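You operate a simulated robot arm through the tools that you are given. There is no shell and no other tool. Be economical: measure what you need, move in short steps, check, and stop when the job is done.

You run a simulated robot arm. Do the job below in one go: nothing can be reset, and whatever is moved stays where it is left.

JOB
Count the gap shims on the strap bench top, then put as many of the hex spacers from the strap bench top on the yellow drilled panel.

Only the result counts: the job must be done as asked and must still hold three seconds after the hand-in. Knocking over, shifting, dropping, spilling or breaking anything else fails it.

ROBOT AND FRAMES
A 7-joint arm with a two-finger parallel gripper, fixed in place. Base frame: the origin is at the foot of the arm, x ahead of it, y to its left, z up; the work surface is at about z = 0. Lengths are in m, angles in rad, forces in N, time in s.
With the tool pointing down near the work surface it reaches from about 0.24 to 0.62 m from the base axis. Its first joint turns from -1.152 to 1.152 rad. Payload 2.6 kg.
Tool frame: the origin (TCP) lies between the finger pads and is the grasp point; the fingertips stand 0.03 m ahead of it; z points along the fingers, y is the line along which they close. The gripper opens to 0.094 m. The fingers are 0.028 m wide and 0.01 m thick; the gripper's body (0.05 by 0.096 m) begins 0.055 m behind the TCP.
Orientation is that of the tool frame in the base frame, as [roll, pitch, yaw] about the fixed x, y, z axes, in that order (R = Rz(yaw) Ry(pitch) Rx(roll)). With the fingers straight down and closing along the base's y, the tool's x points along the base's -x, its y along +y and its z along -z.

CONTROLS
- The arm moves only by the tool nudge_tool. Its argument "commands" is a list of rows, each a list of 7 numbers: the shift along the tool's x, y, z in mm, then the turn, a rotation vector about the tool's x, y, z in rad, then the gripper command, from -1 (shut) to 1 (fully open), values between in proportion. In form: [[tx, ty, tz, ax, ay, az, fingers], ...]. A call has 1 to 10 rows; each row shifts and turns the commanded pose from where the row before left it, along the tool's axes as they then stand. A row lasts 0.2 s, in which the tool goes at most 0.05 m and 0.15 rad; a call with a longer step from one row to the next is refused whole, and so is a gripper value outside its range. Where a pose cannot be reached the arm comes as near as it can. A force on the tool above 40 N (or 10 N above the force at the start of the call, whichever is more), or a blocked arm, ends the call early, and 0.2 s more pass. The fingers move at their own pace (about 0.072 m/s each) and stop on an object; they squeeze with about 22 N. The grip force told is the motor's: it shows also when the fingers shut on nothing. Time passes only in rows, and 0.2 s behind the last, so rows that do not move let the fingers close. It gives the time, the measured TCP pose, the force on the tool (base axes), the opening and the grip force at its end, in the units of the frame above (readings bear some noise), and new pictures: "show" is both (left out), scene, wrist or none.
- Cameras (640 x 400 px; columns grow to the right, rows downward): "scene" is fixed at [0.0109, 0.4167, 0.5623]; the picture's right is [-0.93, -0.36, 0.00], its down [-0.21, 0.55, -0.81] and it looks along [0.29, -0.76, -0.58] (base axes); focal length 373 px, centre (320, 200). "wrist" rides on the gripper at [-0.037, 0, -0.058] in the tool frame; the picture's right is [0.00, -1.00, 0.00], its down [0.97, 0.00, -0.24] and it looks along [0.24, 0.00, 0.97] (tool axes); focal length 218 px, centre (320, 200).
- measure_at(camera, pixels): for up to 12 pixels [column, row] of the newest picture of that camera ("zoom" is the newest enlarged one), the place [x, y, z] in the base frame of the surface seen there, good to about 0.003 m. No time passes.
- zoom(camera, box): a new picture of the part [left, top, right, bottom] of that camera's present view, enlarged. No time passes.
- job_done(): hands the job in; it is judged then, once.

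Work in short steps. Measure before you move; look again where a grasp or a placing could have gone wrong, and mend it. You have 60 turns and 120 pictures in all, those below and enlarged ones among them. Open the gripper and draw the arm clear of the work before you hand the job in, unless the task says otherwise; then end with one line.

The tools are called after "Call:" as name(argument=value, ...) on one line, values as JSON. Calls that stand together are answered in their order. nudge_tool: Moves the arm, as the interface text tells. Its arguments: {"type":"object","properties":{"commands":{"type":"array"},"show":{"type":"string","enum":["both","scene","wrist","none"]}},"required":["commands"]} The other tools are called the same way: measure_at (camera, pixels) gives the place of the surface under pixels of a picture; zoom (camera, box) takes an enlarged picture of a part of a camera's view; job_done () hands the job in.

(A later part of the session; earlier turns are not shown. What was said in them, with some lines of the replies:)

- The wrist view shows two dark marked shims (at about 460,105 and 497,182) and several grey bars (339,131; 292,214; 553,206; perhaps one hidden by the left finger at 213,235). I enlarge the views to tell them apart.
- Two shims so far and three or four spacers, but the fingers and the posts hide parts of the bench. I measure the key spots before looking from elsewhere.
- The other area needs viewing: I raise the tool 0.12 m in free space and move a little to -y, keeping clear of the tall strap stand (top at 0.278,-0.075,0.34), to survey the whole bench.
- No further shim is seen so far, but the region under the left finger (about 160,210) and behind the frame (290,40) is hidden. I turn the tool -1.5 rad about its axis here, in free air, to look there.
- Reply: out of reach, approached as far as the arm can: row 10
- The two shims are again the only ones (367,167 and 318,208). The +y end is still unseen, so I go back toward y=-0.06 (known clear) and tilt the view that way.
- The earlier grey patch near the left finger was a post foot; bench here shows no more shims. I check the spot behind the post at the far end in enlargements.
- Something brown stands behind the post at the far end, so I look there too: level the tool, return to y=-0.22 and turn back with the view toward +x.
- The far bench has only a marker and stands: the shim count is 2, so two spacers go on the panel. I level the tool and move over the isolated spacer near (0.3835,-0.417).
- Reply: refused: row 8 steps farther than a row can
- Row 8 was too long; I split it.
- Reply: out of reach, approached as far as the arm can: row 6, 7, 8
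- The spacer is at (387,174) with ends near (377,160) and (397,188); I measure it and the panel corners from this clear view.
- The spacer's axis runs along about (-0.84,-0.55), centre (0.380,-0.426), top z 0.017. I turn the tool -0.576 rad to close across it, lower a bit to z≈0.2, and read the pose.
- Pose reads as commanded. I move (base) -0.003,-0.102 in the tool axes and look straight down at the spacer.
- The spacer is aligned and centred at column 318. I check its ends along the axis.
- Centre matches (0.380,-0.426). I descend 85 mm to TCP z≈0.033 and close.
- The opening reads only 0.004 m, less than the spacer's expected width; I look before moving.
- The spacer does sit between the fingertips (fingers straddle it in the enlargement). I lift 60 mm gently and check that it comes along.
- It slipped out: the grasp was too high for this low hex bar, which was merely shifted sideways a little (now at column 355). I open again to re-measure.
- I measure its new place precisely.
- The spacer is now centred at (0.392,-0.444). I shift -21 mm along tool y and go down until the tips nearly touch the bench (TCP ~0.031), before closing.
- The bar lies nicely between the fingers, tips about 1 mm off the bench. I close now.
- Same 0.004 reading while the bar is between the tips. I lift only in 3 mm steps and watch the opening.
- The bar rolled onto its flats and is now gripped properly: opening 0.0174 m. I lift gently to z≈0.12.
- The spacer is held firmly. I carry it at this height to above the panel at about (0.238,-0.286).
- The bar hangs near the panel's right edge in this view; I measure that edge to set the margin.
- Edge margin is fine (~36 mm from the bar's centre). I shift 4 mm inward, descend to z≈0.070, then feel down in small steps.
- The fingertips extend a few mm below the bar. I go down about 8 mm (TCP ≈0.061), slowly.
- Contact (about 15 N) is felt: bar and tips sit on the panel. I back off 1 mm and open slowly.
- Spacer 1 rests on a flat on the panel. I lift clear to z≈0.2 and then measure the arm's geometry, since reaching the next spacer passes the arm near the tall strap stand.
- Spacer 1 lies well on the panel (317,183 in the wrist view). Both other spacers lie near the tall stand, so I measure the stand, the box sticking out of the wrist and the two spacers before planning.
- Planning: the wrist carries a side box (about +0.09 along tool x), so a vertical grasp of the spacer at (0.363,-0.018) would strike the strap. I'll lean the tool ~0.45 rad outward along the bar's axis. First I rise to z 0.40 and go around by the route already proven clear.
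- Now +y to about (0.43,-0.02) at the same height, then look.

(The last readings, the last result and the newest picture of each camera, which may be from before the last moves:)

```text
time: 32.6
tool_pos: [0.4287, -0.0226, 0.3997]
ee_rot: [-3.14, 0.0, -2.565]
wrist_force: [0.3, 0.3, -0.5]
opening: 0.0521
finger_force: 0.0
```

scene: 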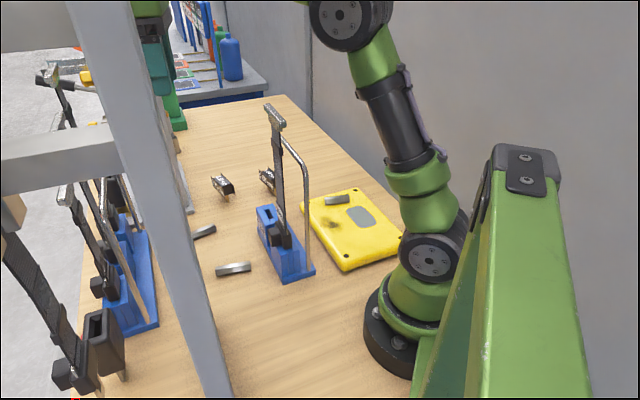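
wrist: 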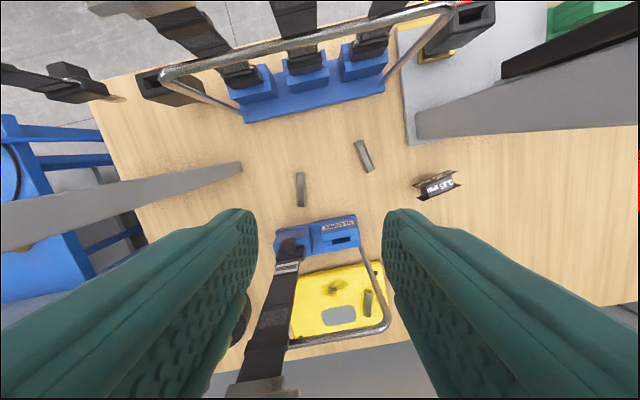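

This view shows everything: spacer at (300,190), the stand, the rack's loop rod at (300,40) and the post foot at (240,168). I measure clearances.

Call:
measure_at(camera="wrist", pixels=[[300, 176], [300, 190], [301, 204], [238, 168], [150, 190], [60, 215], [165, 73], [300, 38], [440, 8], [388, 75], [235, 105], [362, 156]])

Call:
zoom(camera="wrist", box=[220, 130, 400, 250])

```text
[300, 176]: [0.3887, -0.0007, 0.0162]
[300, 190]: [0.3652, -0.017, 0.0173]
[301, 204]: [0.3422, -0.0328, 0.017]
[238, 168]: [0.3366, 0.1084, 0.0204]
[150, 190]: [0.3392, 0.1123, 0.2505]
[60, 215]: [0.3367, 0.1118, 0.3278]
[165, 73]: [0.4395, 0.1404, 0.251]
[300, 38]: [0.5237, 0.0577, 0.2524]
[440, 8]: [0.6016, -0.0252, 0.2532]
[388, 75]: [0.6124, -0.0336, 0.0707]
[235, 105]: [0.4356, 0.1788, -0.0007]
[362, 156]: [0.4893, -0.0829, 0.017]
```

```text
3.33 times, centred on (310, 190) of wrist
```

zoom: 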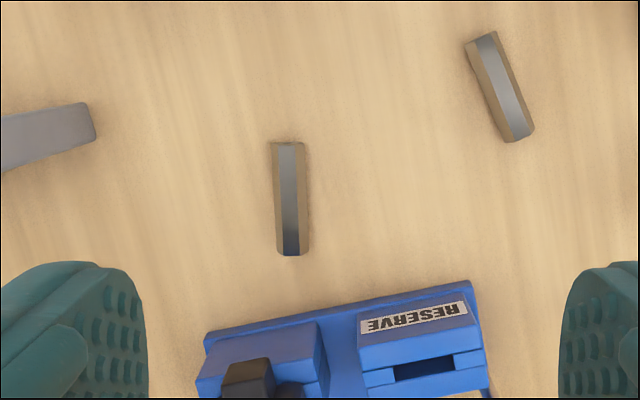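

Spacer centre (0.3655,-0.017), axis 34.6°. Rack loop rod is at x+y≈0.58, strap at ≈0.21. I move at z 0.40 to above the grasp spot, then lean 0.45 rad outward (about tool y), with a small yaw trim.

Call:
nudge_tool(commands=[[20.5, 19.7, 0, 0, 0, -0.026, 0.1], [20.4, 19.7, 0, 0, 0, 0, 0.1], [0, 0, 0, 0, 0.15, 0, 0.1], [0, 0, 0, 0, 0.15, 0, 0.1], [0, 0, 0, 0, 0.15, 0, 0.1]])

```text
time: 33.8
tool_pos: [0.3621, -0.013, 0.3939]
ee_rot: [3.138, -0.415, -2.529]
wrist_force: [-0.2, -0.6, -0.1]
opening: 0.0516
finger_force: 0.1
out of reach, approached as far as the arm can: row 5
```

scene: 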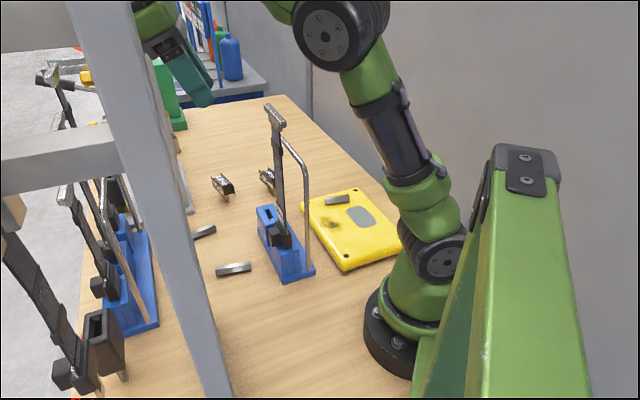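
wrist: 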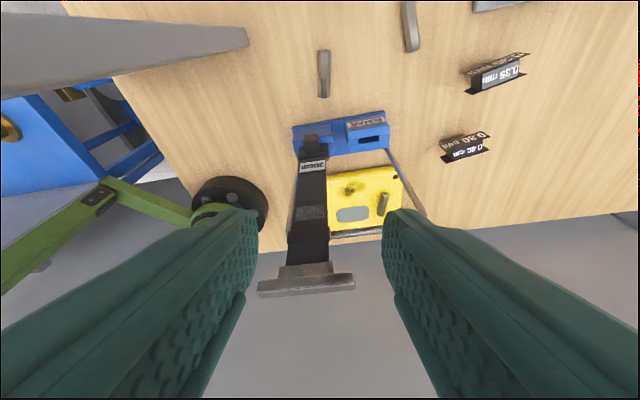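

The lean stopped at 0.415 (a limit up here); it is enough and can be completed lower. I descend vertically 160 mm in the leaned pose and look.

Call:
nudge_tool(commands=[[-16, 0, 36.6, 0, 0, 0, 0.1], [-16, 0, 36.6, 0, 0, 0, 0.1], [-16, 0, 36.6, 0, 0, 0, 0.1], [-16, 0, 36.6, 0, 0, 0, 0.1]])

```text
time: 34.8
tool_pos: [0.3567, -0.0166, 0.2332]
ee_rot: [3.141, -0.449, -2.541]
wrist_force: [-0.5, -0.4, -0.1]
opening: 0.0516
finger_force: 0.1
```

scene: 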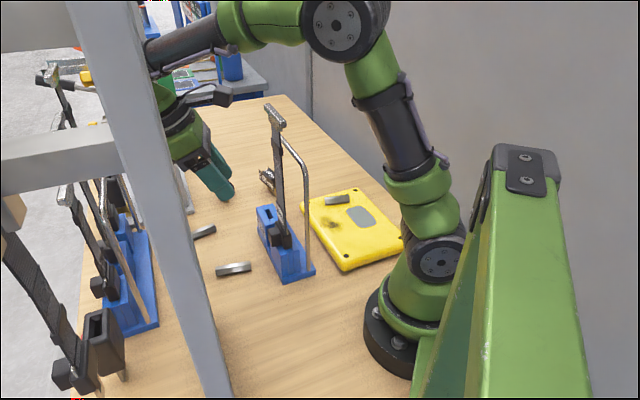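
wrist: 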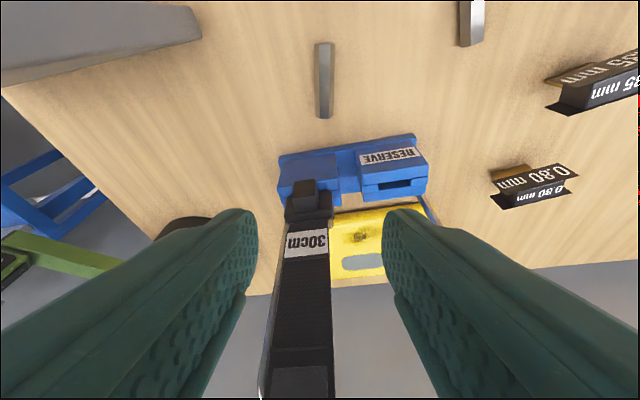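

The lean now reads 0.449 and all is clear. I go on down in two smaller stages, watching the arm against the strap top.

Call:
nudge_tool(commands=[[-19, -1.4, 30.5, 0, 0, 0, 0.1], [-19, -1.4, 30.5, 0, 0, 0, 0.1]], show="scene")

```text
time: 35.4
tool_pos: [0.366, -0.0158, 0.1623]
ee_rot: [-3.14, -0.449, -2.54]
wrist_force: [-0.7, 0.0, 0.2]
opening: 0.0515
finger_force: 0.1
```

scene: 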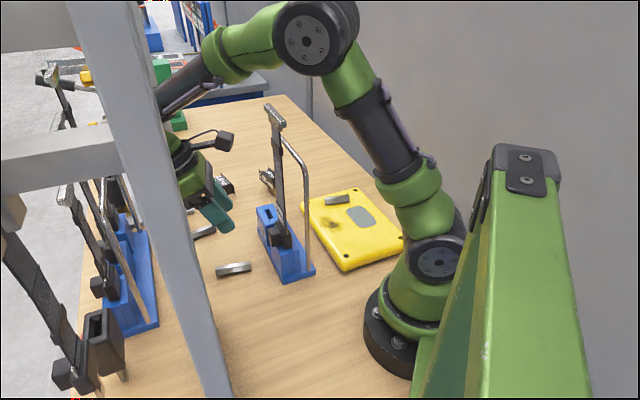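

I measure the nearest arm surfaces to see how much room stays to the strap top (0.24–0.29, -0.04 to -0.08, 0.34).

Call:
measure_at(camera="scene", pixels=[[300, 70], [315, 72], [250, 78], [335, 100], [360, 130], [225, 142], [232, 140], [205, 85], [182, 105], [305, 40]])

```text
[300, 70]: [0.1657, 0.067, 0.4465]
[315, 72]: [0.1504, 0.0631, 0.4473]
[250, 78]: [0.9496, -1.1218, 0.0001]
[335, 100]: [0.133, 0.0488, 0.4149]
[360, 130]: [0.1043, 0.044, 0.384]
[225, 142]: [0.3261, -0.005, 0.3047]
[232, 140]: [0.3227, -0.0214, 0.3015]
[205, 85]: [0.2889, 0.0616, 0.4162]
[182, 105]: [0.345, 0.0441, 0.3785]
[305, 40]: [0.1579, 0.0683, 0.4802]
```

Plenty of room (elbow bottom 0.447, side box at 0.32,-0.02,0.30). I continue to z≈0.09 and look with both cameras.

Call:
nudge_tool(commands=[[-19.2, -0.5, 30.6, 0, 0, 0, 0.1], [-19.2, -0.5, 30.6, 0, 0, 0, 0.1]])

```text
time: 36.0
tool_pos: [0.3724, -0.0109, 0.0894]
ee_rot: [3.142, -0.45, -2.539]
wrist_force: [0.9, -0.7, -0.2]
opening: 0.0518
finger_force: 0.0
```

scene: 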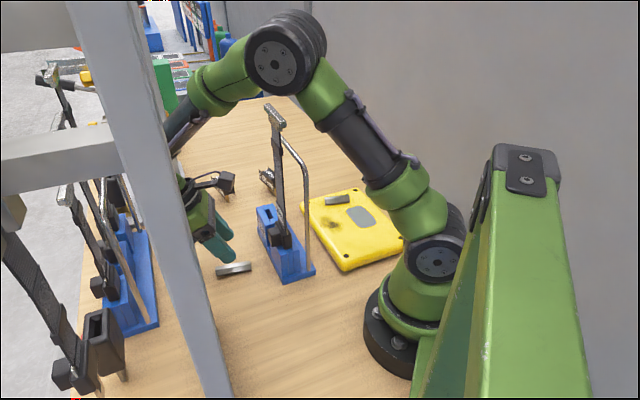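
wrist: 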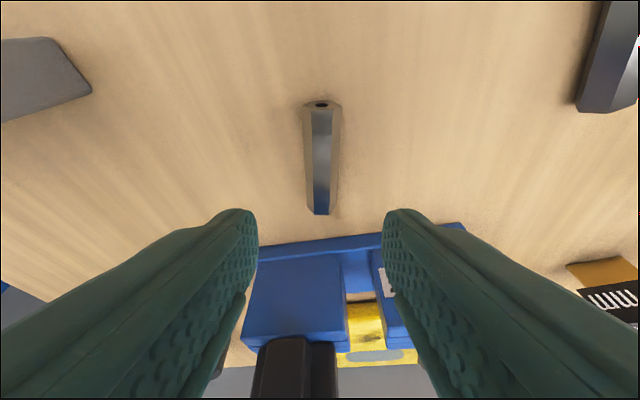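

The bar is centred (column 321). Before the last 55 mm I check the elbow's clearance to the strap top again.

Call:
measure_at(camera="scene", pixels=[[275, 92], [300, 88], [255, 85], [320, 115], [345, 155], [215, 110], [228, 185], [229, 176], [321, 60]])

Call:
measure_at(camera="wrist", pixels=[[322, 118], [322, 160], [321, 205]])

```text
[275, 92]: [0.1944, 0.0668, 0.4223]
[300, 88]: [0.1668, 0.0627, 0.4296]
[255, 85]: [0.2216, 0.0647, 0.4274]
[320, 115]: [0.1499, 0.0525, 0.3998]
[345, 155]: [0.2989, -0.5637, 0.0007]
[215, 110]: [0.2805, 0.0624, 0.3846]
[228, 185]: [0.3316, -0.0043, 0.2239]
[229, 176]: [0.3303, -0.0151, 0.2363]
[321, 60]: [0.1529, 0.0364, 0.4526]
```

```text
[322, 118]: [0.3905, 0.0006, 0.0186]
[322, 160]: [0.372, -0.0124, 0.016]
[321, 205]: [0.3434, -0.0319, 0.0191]
```

Clear by about 8 cm. I descend the last 55 mm in three steps.

Call:
nudge_tool(commands=[[-10.9, -0.3, 22.5, 0, 0, 0, 0.1], [-8.7, -0.3, 18, 0, 0, 0, 0.1], [-4.3, 0, 9, 0, 0, 0, 0.1], [0, 0, 0, 0, 0, 0, 0.1]])

Call:
zoom(camera="scene", box=[180, 200, 280, 300])

```text
time: 37.0
tool_pos: [0.3722, -0.0114, 0.0348]
ee_rot: [-3.141, -0.451, -2.54]
wrist_force: [-1.1, 0.4, -0.1]
opening: 0.0514
finger_force: 0.1
```

scene: 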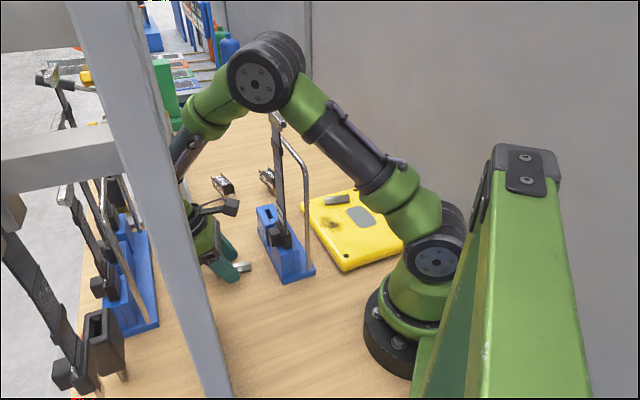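
wrist: 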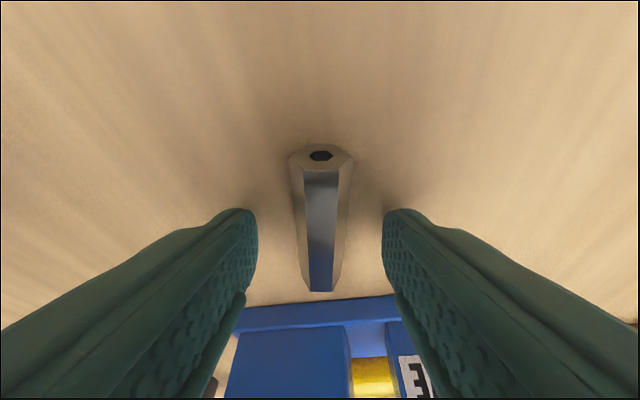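

```text
4.00 times, centred on (230, 250) of scene
```

zoom: 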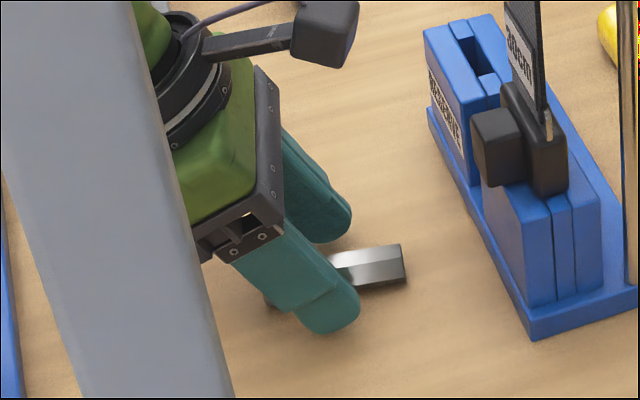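

The fingers straddle the bar. I lower 2 mm more and close.

Call:
nudge_tool(commands=[[-0.9, 0, 1.8, 0, 0, 0, 0.1], [0, 0, 0, 0, 0, 0, -0.3], [0, 0, 0, 0, 0, 0, -0.5], [0, 0, 0, 0, 0, 0, -0.7], [0, 0, 0, 0, 0, 0, -1], [0, 0, 0, 0, 0, 0, -1], [0, 0, 0, 0, 0, 0, -1]])

Call:
zoom(camera="scene", box=[180, 200, 280, 300])

```text
time: 38.6
tool_pos: [0.3731, -0.012, 0.0336]
ee_rot: [3.142, -0.449, -2.541]
wrist_force: [-0.2, -0.7, 0.7]
opening: 0.0113
finger_force: 21.9
```

scene: 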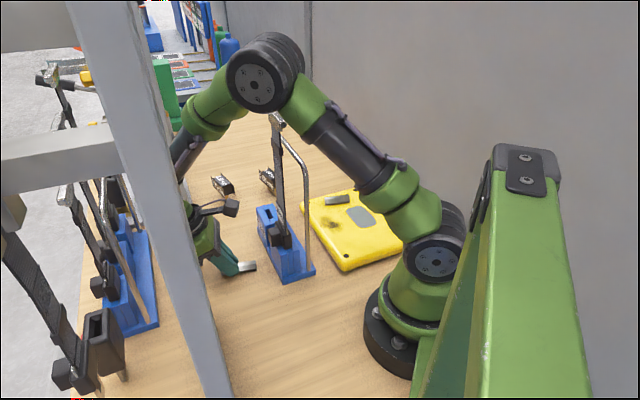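
wrist: 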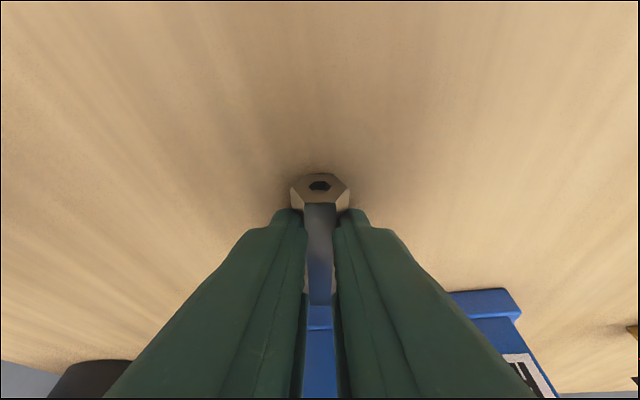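

```text
4.00 times, centred on (230, 250) of scene
```

zoom: 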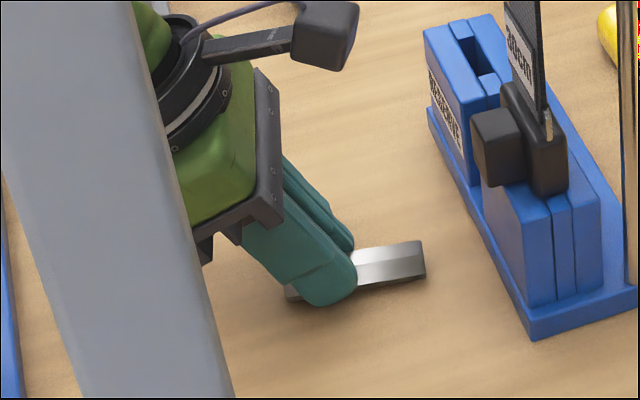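

The opening is only 0.011 m: the pads ride on the upper bevels and the bar slid about 6 mm inward along its axis. I reopen, shift 6 mm along the axis and feel down to the bench before closing again.

Call:
nudge_tool(commands=[[0, 0, 0, 0, 0, 0, -0.5], [0, 0, 0, 0, 0, 0, -0.1], [0, 0, 0, 0, 0, 0, -0.1], [5.4, 0, 2.6, 0, 0, 0, -0.1], [-0.9, 0, 1.8, 0, 0, 0, -0.1], [-0.4, 0, 0.9, 0, 0, 0, -0.1], [-0.4, 0, 0.9, 0, 0, 0, -0.1], [0, 0, 0, 0, 0, 0, -0.1]])

Call:
zoom(camera="scene", box=[190, 220, 270, 290])

```text
time: 40.0
tool_pos: [0.3683, -0.0153, 0.0324]
ee_rot: [-3.14, -0.449, -2.541]
wrist_force: [-0.7, 0.6, 3.4]
opening: 0.0432
finger_force: 0.7
stopped in row 7: the force on the tool passed its limit (the readings are from after the stop); the commanded pose is now the measured one
```

scene: 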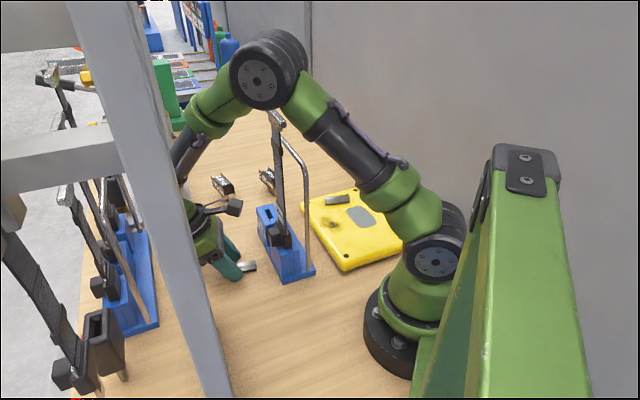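
wrist: 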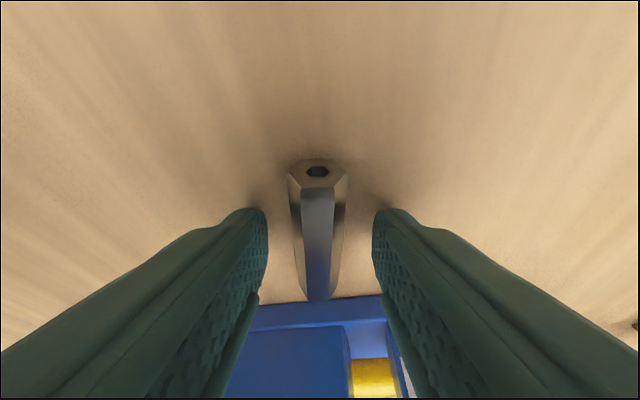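

```text
5.71 times, centred on (230, 255) of scene
```

zoom: 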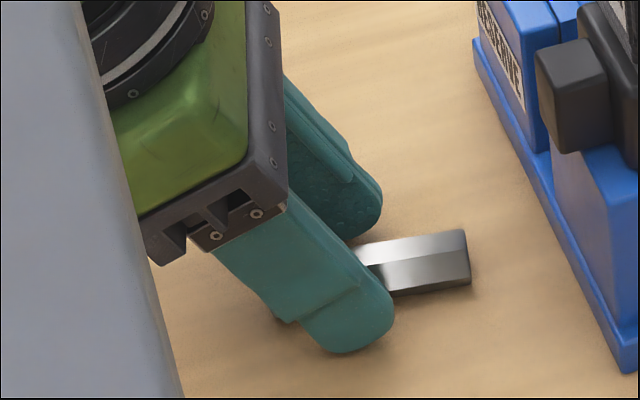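

The tips now touch the bench (TCP 0.0324) and straddle the bar. The earlier success came from closing at the bench and lifting very slowly, so I do the same.

Call:
nudge_tool(commands=[[0, 0, -0.5, 0, 0, 0, -0.5], [0, 0, 0, 0, 0, 0, -1], [0, 0, 0, 0, 0, 0, -1], [0, 0, 0, 0, 0, 0, -1], [0, 0, 0, 0, 0, 0, -1], [0.6, 0, -1.3, 0, 0, 0, -1], [0.6, 0, -1.3, 0, 0, 0, -1], [0, 0, 0, 0, 0, 0, -1]])

```text
time: 41.9
tool_pos: [0.3683, -0.0156, 0.0355]
ee_rot: [-3.139, -0.447, -2.541]
wrist_force: [0.2, -1.0, -0.2]
opening: 0.0152
finger_force: 22.7
```

scene: 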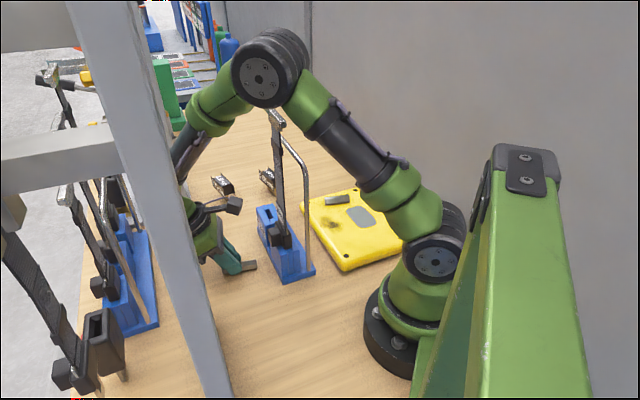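
wrist: 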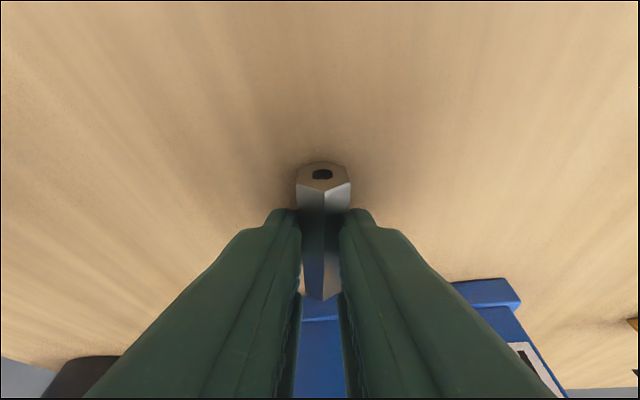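

The bar has turned onto its flats (opening 0.0152). I lift slowly a few mm more with pauses.

Call:
nudge_tool(commands=[[0.6, 0, -1.3, 0, 0, 0, -1], [0, 0, 0, 0, 0, 0, -1], [0.9, 0, -1.8, 0, 0, 0, -1], [0, 0, 0, 0, 0, 0, -1], [1.3, 0, -2.7, 0, 0, 0, -1], [0, 0, 0, 0, 0, 0, -1]], show="wrist")

Call:
zoom(camera="scene", box=[190, 220, 270, 290])

```text
time: 43.2
tool_pos: [0.3675, -0.0154, 0.0428]
ee_rot: [-3.139, -0.447, -2.542]
wrist_force: [-1.1, -0.4, -0.7]
opening: 0.0177
finger_force: 22.0
```

wrist: 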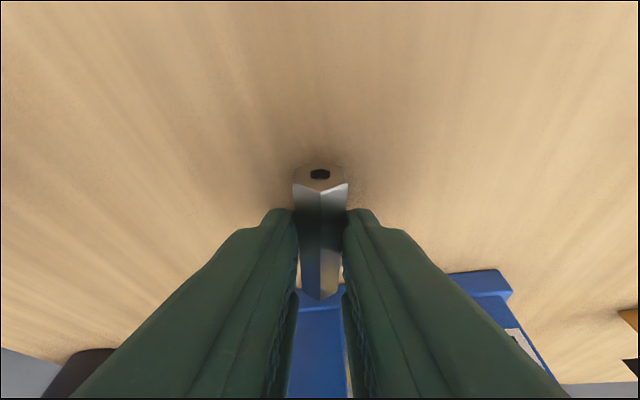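

```text
5.71 times, centred on (230, 255) of scene
```

zoom: 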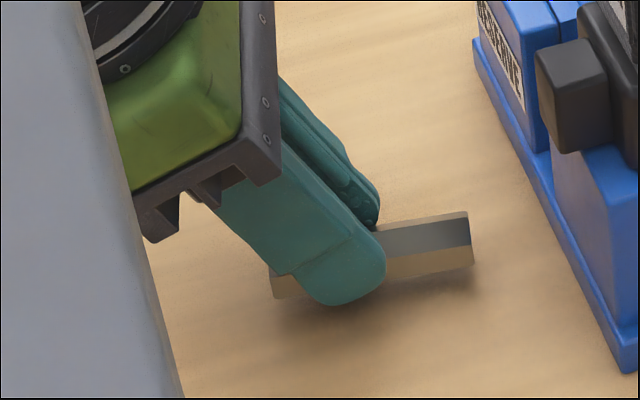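

Firm grip now (0.0177). I lift vertically in the leaned pose to z≈0.30, slowly at first.

Call:
nudge_tool(commands=[[4.3, 0, -9, 0, 0, 0, -1], [8.7, 0, -18, 0, 0, 0, -1], [13, 0, -27, 0, 0, 0, -1], [17.4, 0, -36, 0, 0, 0, -1], [17.4, 0, -36, 0, 0, 0, -1], [17.4, 0, -36, 0, 0, 0, -1], [17.4, 0, -36, 0, 0, 0, -1], [13, 0, -27, 0, 0, 0, -1], [0, 0, 0, 0, 0, 0, -1]])

```text
time: 45.2
tool_pos: [0.3665, -0.0158, 0.2935]
ee_rot: [-3.14, -0.45, -2.541]
wrist_force: [-0.5, 0.0, -0.6]
opening: 0.0176
finger_force: 22.1
```

scene: 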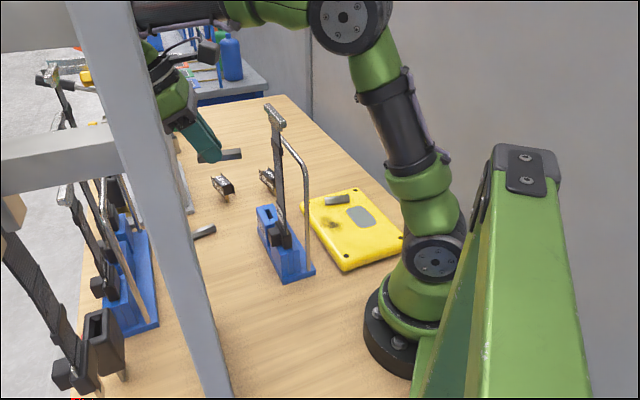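
wrist: 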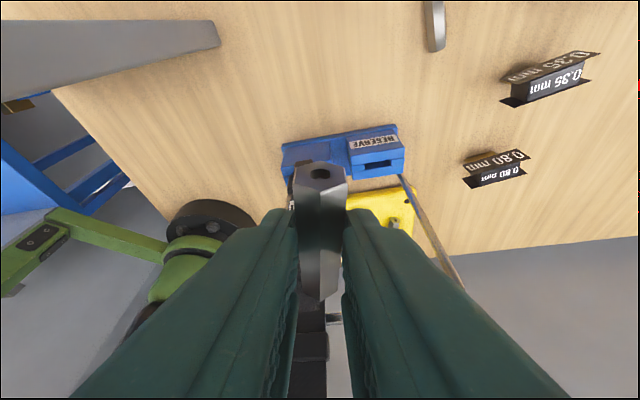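

Spacer 2 hangs securely. I carry it around the outside of the stand at z≈0.29: to (0.43,-0.10), then (0.43,-0.22).

Call:
nudge_tool(commands=[[-1.5, -35, -0.7, 0, 0, 0, -1], [-1.5, -35, -0.7, 0, 0, 0, -1], [-1.5, -35, -0.7, 0, 0, 0, -1], [20.3, -33, 9.8, 0, 0, 0, -1], [20.3, -33, 9.8, 0, 0, 0, -1], [20.3, -33, 9.8, 0, 0, 0, -1], [0, 0, 0, 0, 0, 0, -1]])

```text
time: 46.9
tool_pos: [0.432, -0.2205, 0.2932]
ee_rot: [-3.14, -0.448, -2.54]
wrist_force: [0.1, 0.3, -1.9]
opening: 0.0175
finger_force: 22.0
```

scene: 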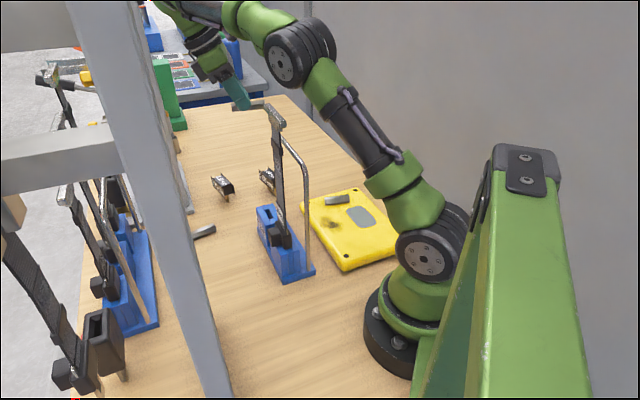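
wrist: 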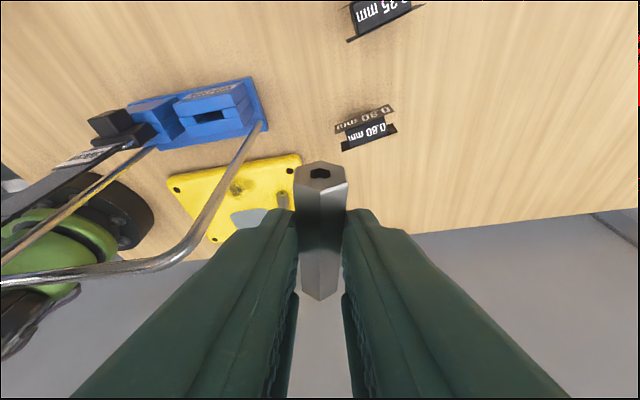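

The stand's rod reaches further toward the panel side than thought; I measure it before moving in.

Call:
measure_at(camera="wrist", pixels=[[264, 126], [240, 160], [215, 205], [190, 245], [150, 264], [80, 273], [20, 278], [100, 180], [40, 230], [100, 150], [283, 200]])

```text
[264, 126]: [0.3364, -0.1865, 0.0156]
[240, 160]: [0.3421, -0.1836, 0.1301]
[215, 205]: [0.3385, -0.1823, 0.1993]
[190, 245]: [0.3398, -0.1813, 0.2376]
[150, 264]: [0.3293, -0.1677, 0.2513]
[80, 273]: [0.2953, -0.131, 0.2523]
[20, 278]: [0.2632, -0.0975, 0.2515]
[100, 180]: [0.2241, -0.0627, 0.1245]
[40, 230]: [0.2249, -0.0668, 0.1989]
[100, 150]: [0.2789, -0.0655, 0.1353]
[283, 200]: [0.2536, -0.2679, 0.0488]
```

The rod is an arch at x+y≈0.157 up to z 0.252. I keep well to the -y side: go to (0.36,-0.31) and there turn the leaned tool -0.69 rad about the vertical so that it leans away from the arch.

Call:
nudge_tool(commands=[[33, -11.2, 16, 0, 0, 0, -1], [33, -11.2, 16, 0, 0, 0, -1], [33, -11.2, 16, 0, 0, 0, -1], [0, 0, 0, -0.06, 0, 0.124, -1], [0, 0, 0, -0.06, 0, 0.124, -1], [0, 0, 0, -0.06, 0, 0.124, -1], [0, 0, 0, -0.06, 0, 0.124, -1], [0, 0, 0, -0.06, 0, 0.124, -1], [0, 0, 0, 0, 0, 0, -1]])

```text
time: 48.9
tool_pos: [0.3587, -0.3088, 0.2931]
ee_rot: [3.14, -0.446, 3.053]
wrist_force: [0.3, 0.3, -1.0]
opening: 0.0174
finger_force: 22.0
```

scene: 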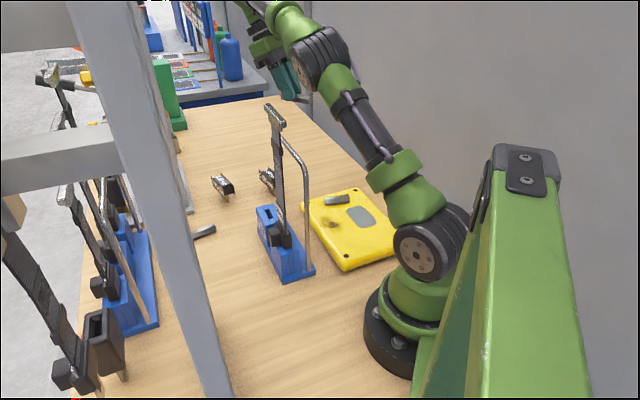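
wrist: 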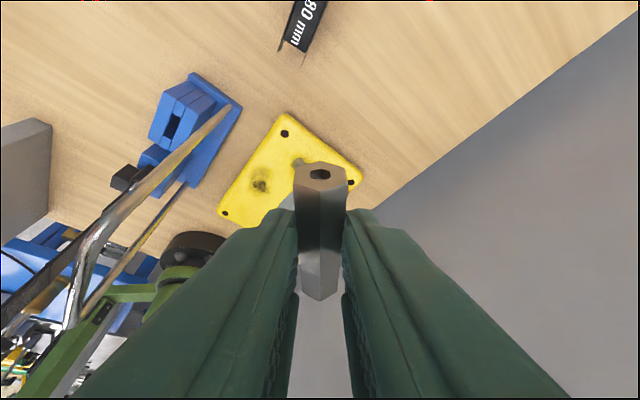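

I move in over the panel to TCP (0.193,-0.232) and lower to z≈0.17 for a look.

Call:
nudge_tool(commands=[[31, 12.4, 14.8, 0, 0, 0, -1], [31, 12.4, 14.8, 0, 0, 0, -1], [31, 12.4, 14.8, 0, 0, 0, -1], [31, 12.4, 14.8, 0, 0, 0, -1], [31, 12.4, 14.8, 0, 0, 0, -1], [-17.2, 0, 36.1, 0, 0, 0, -1], [-17.2, 0, 36.1, 0, 0, 0, -1], [-17.2, 0, 36.1, 0, 0, 0, -1], [0, 0, 0, 0, 0, 0, -1]])

```text
time: 50.9
tool_pos: [0.1941, -0.2326, 0.1735]
ee_rot: [3.14, -0.448, 3.055]
wrist_force: [0.0, -0.2, -1.7]
opening: 0.0173
finger_force: 22.2
```

scene: 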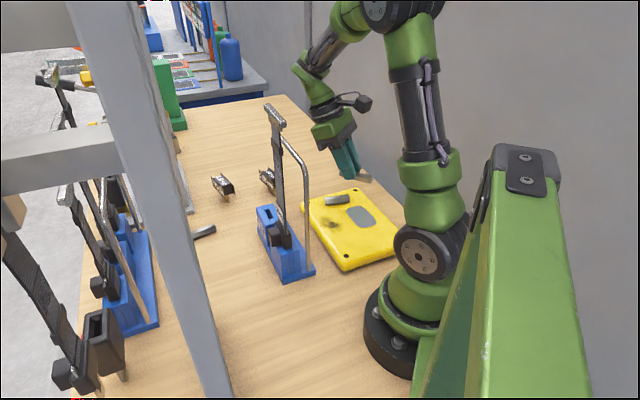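
wrist: 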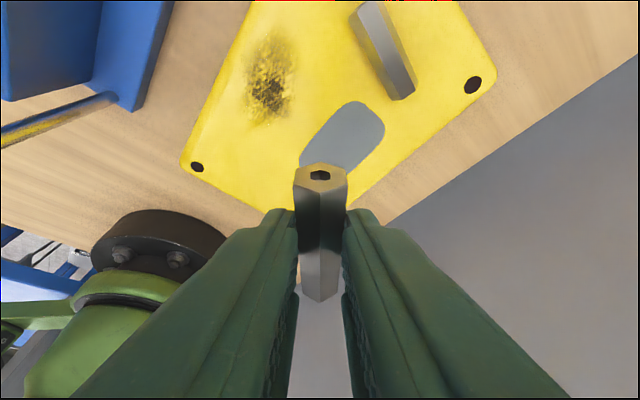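

All clear. I lower to z≈0.075 and look from the side.

Call:
nudge_tool(commands=[[-14, 0, 29.5, 0, 0, 0, -1], [-14, 0, 29.5, 0, 0, 0, -1], [-14, 0, 29.5, 0, 0, 0, -1], [0, 0, 0, 0, 0, 0, -1]])

Call:
zoom(camera="scene", box=[300, 150, 410, 250])

```text
time: 51.9
tool_pos: [0.1927, -0.2322, 0.0731]
ee_rot: [3.141, -0.447, 3.053]
wrist_force: [-0.5, 0.3, -1.1]
opening: 0.0176
finger_force: 22.0
```

scene: 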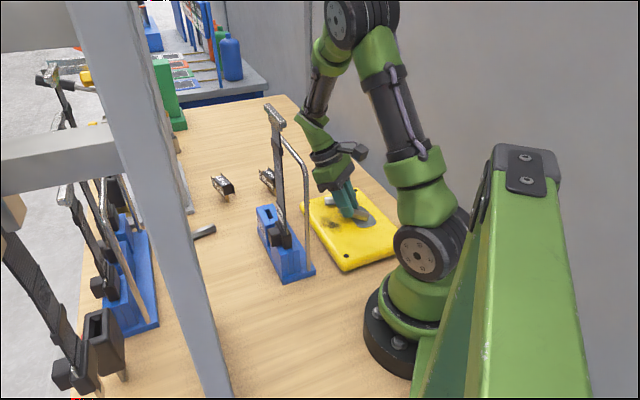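
wrist: 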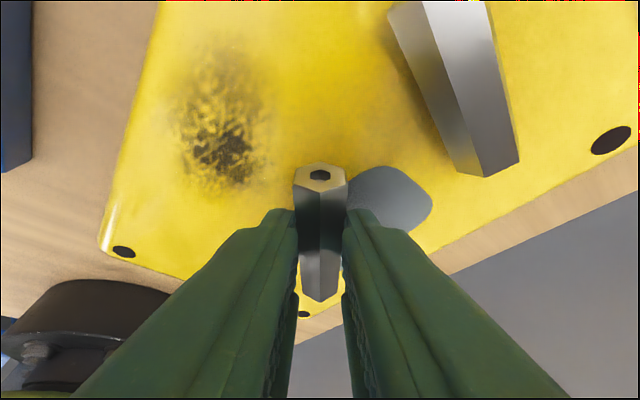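

```text
4.00 times, centred on (355, 200) of scene
```

zoom: 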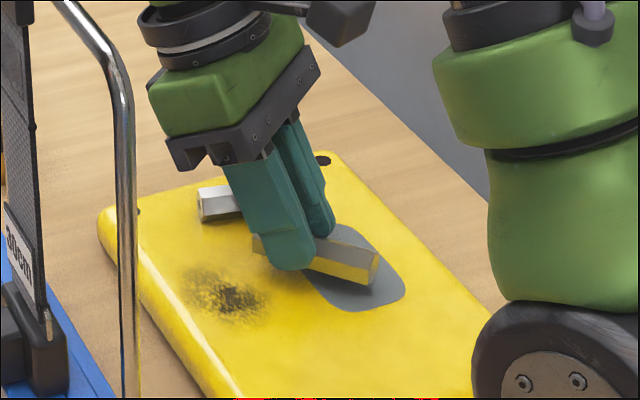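

Position is right: clear of spacer 1 and well inside the panel. I feel down in small steps.

Call:
nudge_tool(commands=[[-2.6, 0, 5.4, 0, 0, 0, -1], [-1.3, 0, 2.7, 0, 0, 0, -1], [-0.4, 0, 0.9, 0, 0, 0, -1], [-0.4, 0, 0.9, 0, 0, 0, -1], [0, 0, 0, 0, 0, 0, -1]], show="none")

Call:
zoom(camera="scene", box=[320, 180, 390, 230])

```text
time: 53.0
tool_pos: [0.1942, -0.232, 0.0641]
ee_rot: [-3.141, -0.445, 3.055]
wrist_force: [-0.1, 4.7, 21.4]
opening: 0.0176
finger_force: 22.2
```

```text
8.00 times, centred on (355, 205) of scene
```

zoom: 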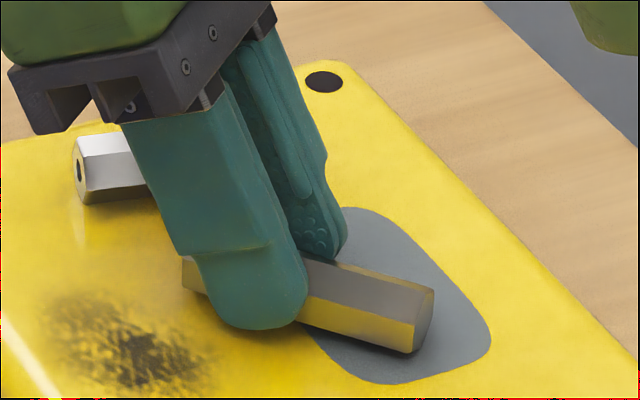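

Contact (21 N) at z 0.064: the bar rests on the panel. I relieve 1 mm and open slowly.

Call:
nudge_tool(commands=[[0.5, 0, -1, 0, 0, 0, -1], [0, 0, 0, 0, 0, 0, -0.58], [0, 0, 0, 0, 0, 0, -0.5], [0, 0, 0, 0, 0, 0, -0.4], [0, 0, 0, 0, 0, 0, -0.3], [0, 0, 0, 0, 0, 0, -0.15], [0, 0, 0, 0, 0, 0, -0.15]])

Call:
zoom(camera="scene", box=[320, 180, 390, 230])

```text
time: 54.6
tool_pos: [0.1946, -0.233, 0.0652]
ee_rot: [3.14, -0.447, 3.053]
wrist_force: [0.0, -0.3, 0.4]
opening: 0.0399
finger_force: 0.1
```

scene: 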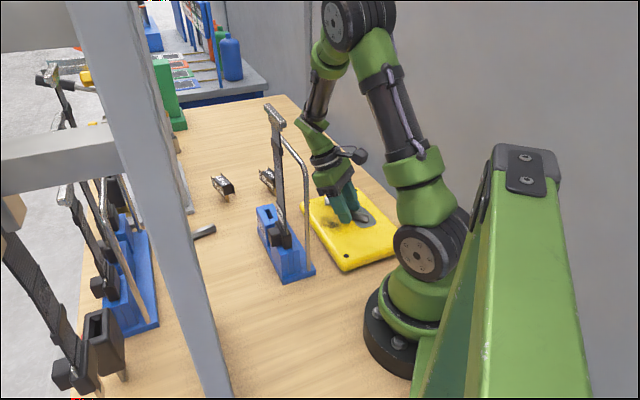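
wrist: 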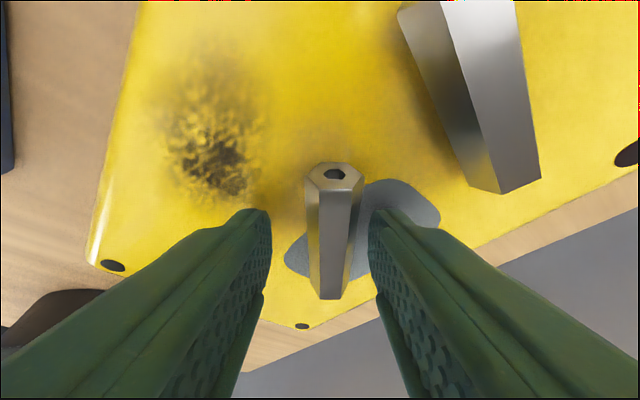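

```text
8.00 times, centred on (355, 205) of scene
```

zoom: 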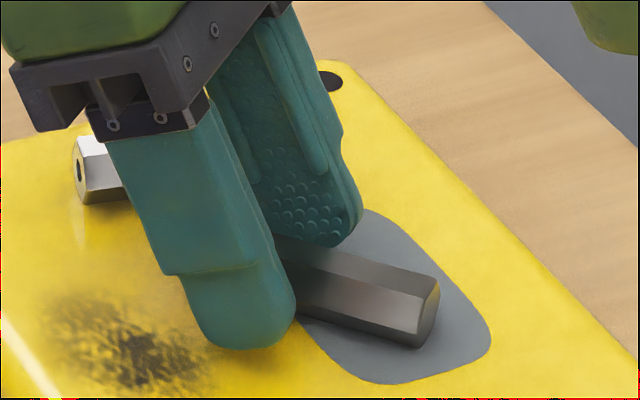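

The spacer lies flat and free. I draw back along the tool axis, slowly first, then rise well clear.

Call:
nudge_tool(commands=[[0, 0, -10, 0, 0, 0, -0.15], [0, 0, -20, 0, 0, 0, -0.15], [0, 0, -40, 0, 0, 0, -0.15], [0, 0, -40, 0, 0, 0, -0.15], [0, 0, -40, 0, 0, 0, -0.15], [0, 0, -40, 0, 0, 0, 0.3], [0, 0, 0, 0, -0.15, 0, 0.6], [0, 0, 0, 0, -0.15, 0, 0.8], [0, 0, 0, 0, -0.14, 0, 1], [0, 0, -40, 0, 0, 0, 1]])

Call:
zoom(camera="scene", box=[190, 95, 430, 285])

```text
time: 56.9
tool_pos: [0.275, -0.239, 0.2769]
ee_rot: [-3.141, -0.007, 3.055]
wrist_force: [0.3, -0.4, 0.3]
opening: 0.094
finger_force: 0.1
```

scene: 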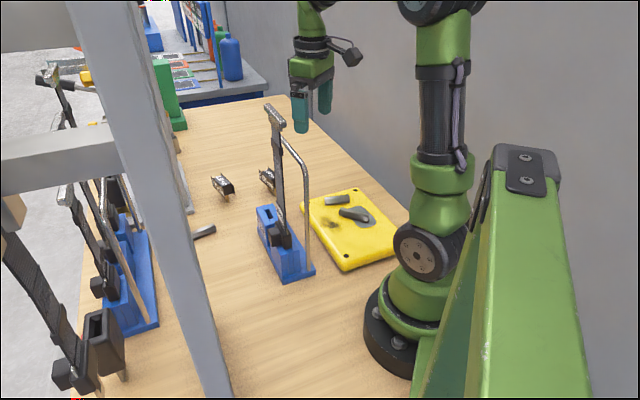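
wrist: 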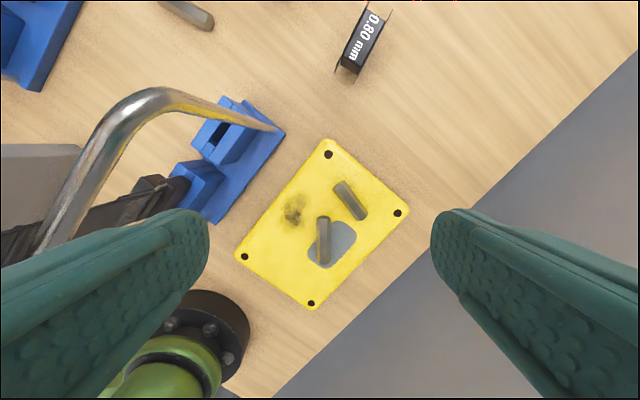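

```text
2.11 times, centred on (310, 190) of scene
```

zoom: 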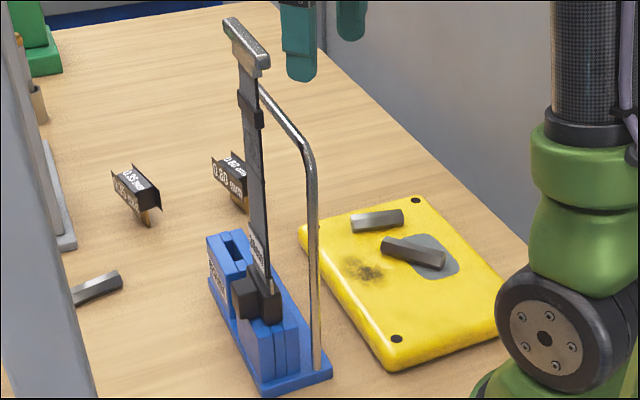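

Both spacers lie flat on the yellow panel, the stand, shims and third spacer are where they were, and the arm is clear with the gripper open. I hand the job in.

Call:
job_done()

```text
The job is handed in.
```

I counted two gap shims on the strap bench top and put two hex spacers on the yellow drilled panel; the third spacer and everything else stayed in place, and the job is handed in.
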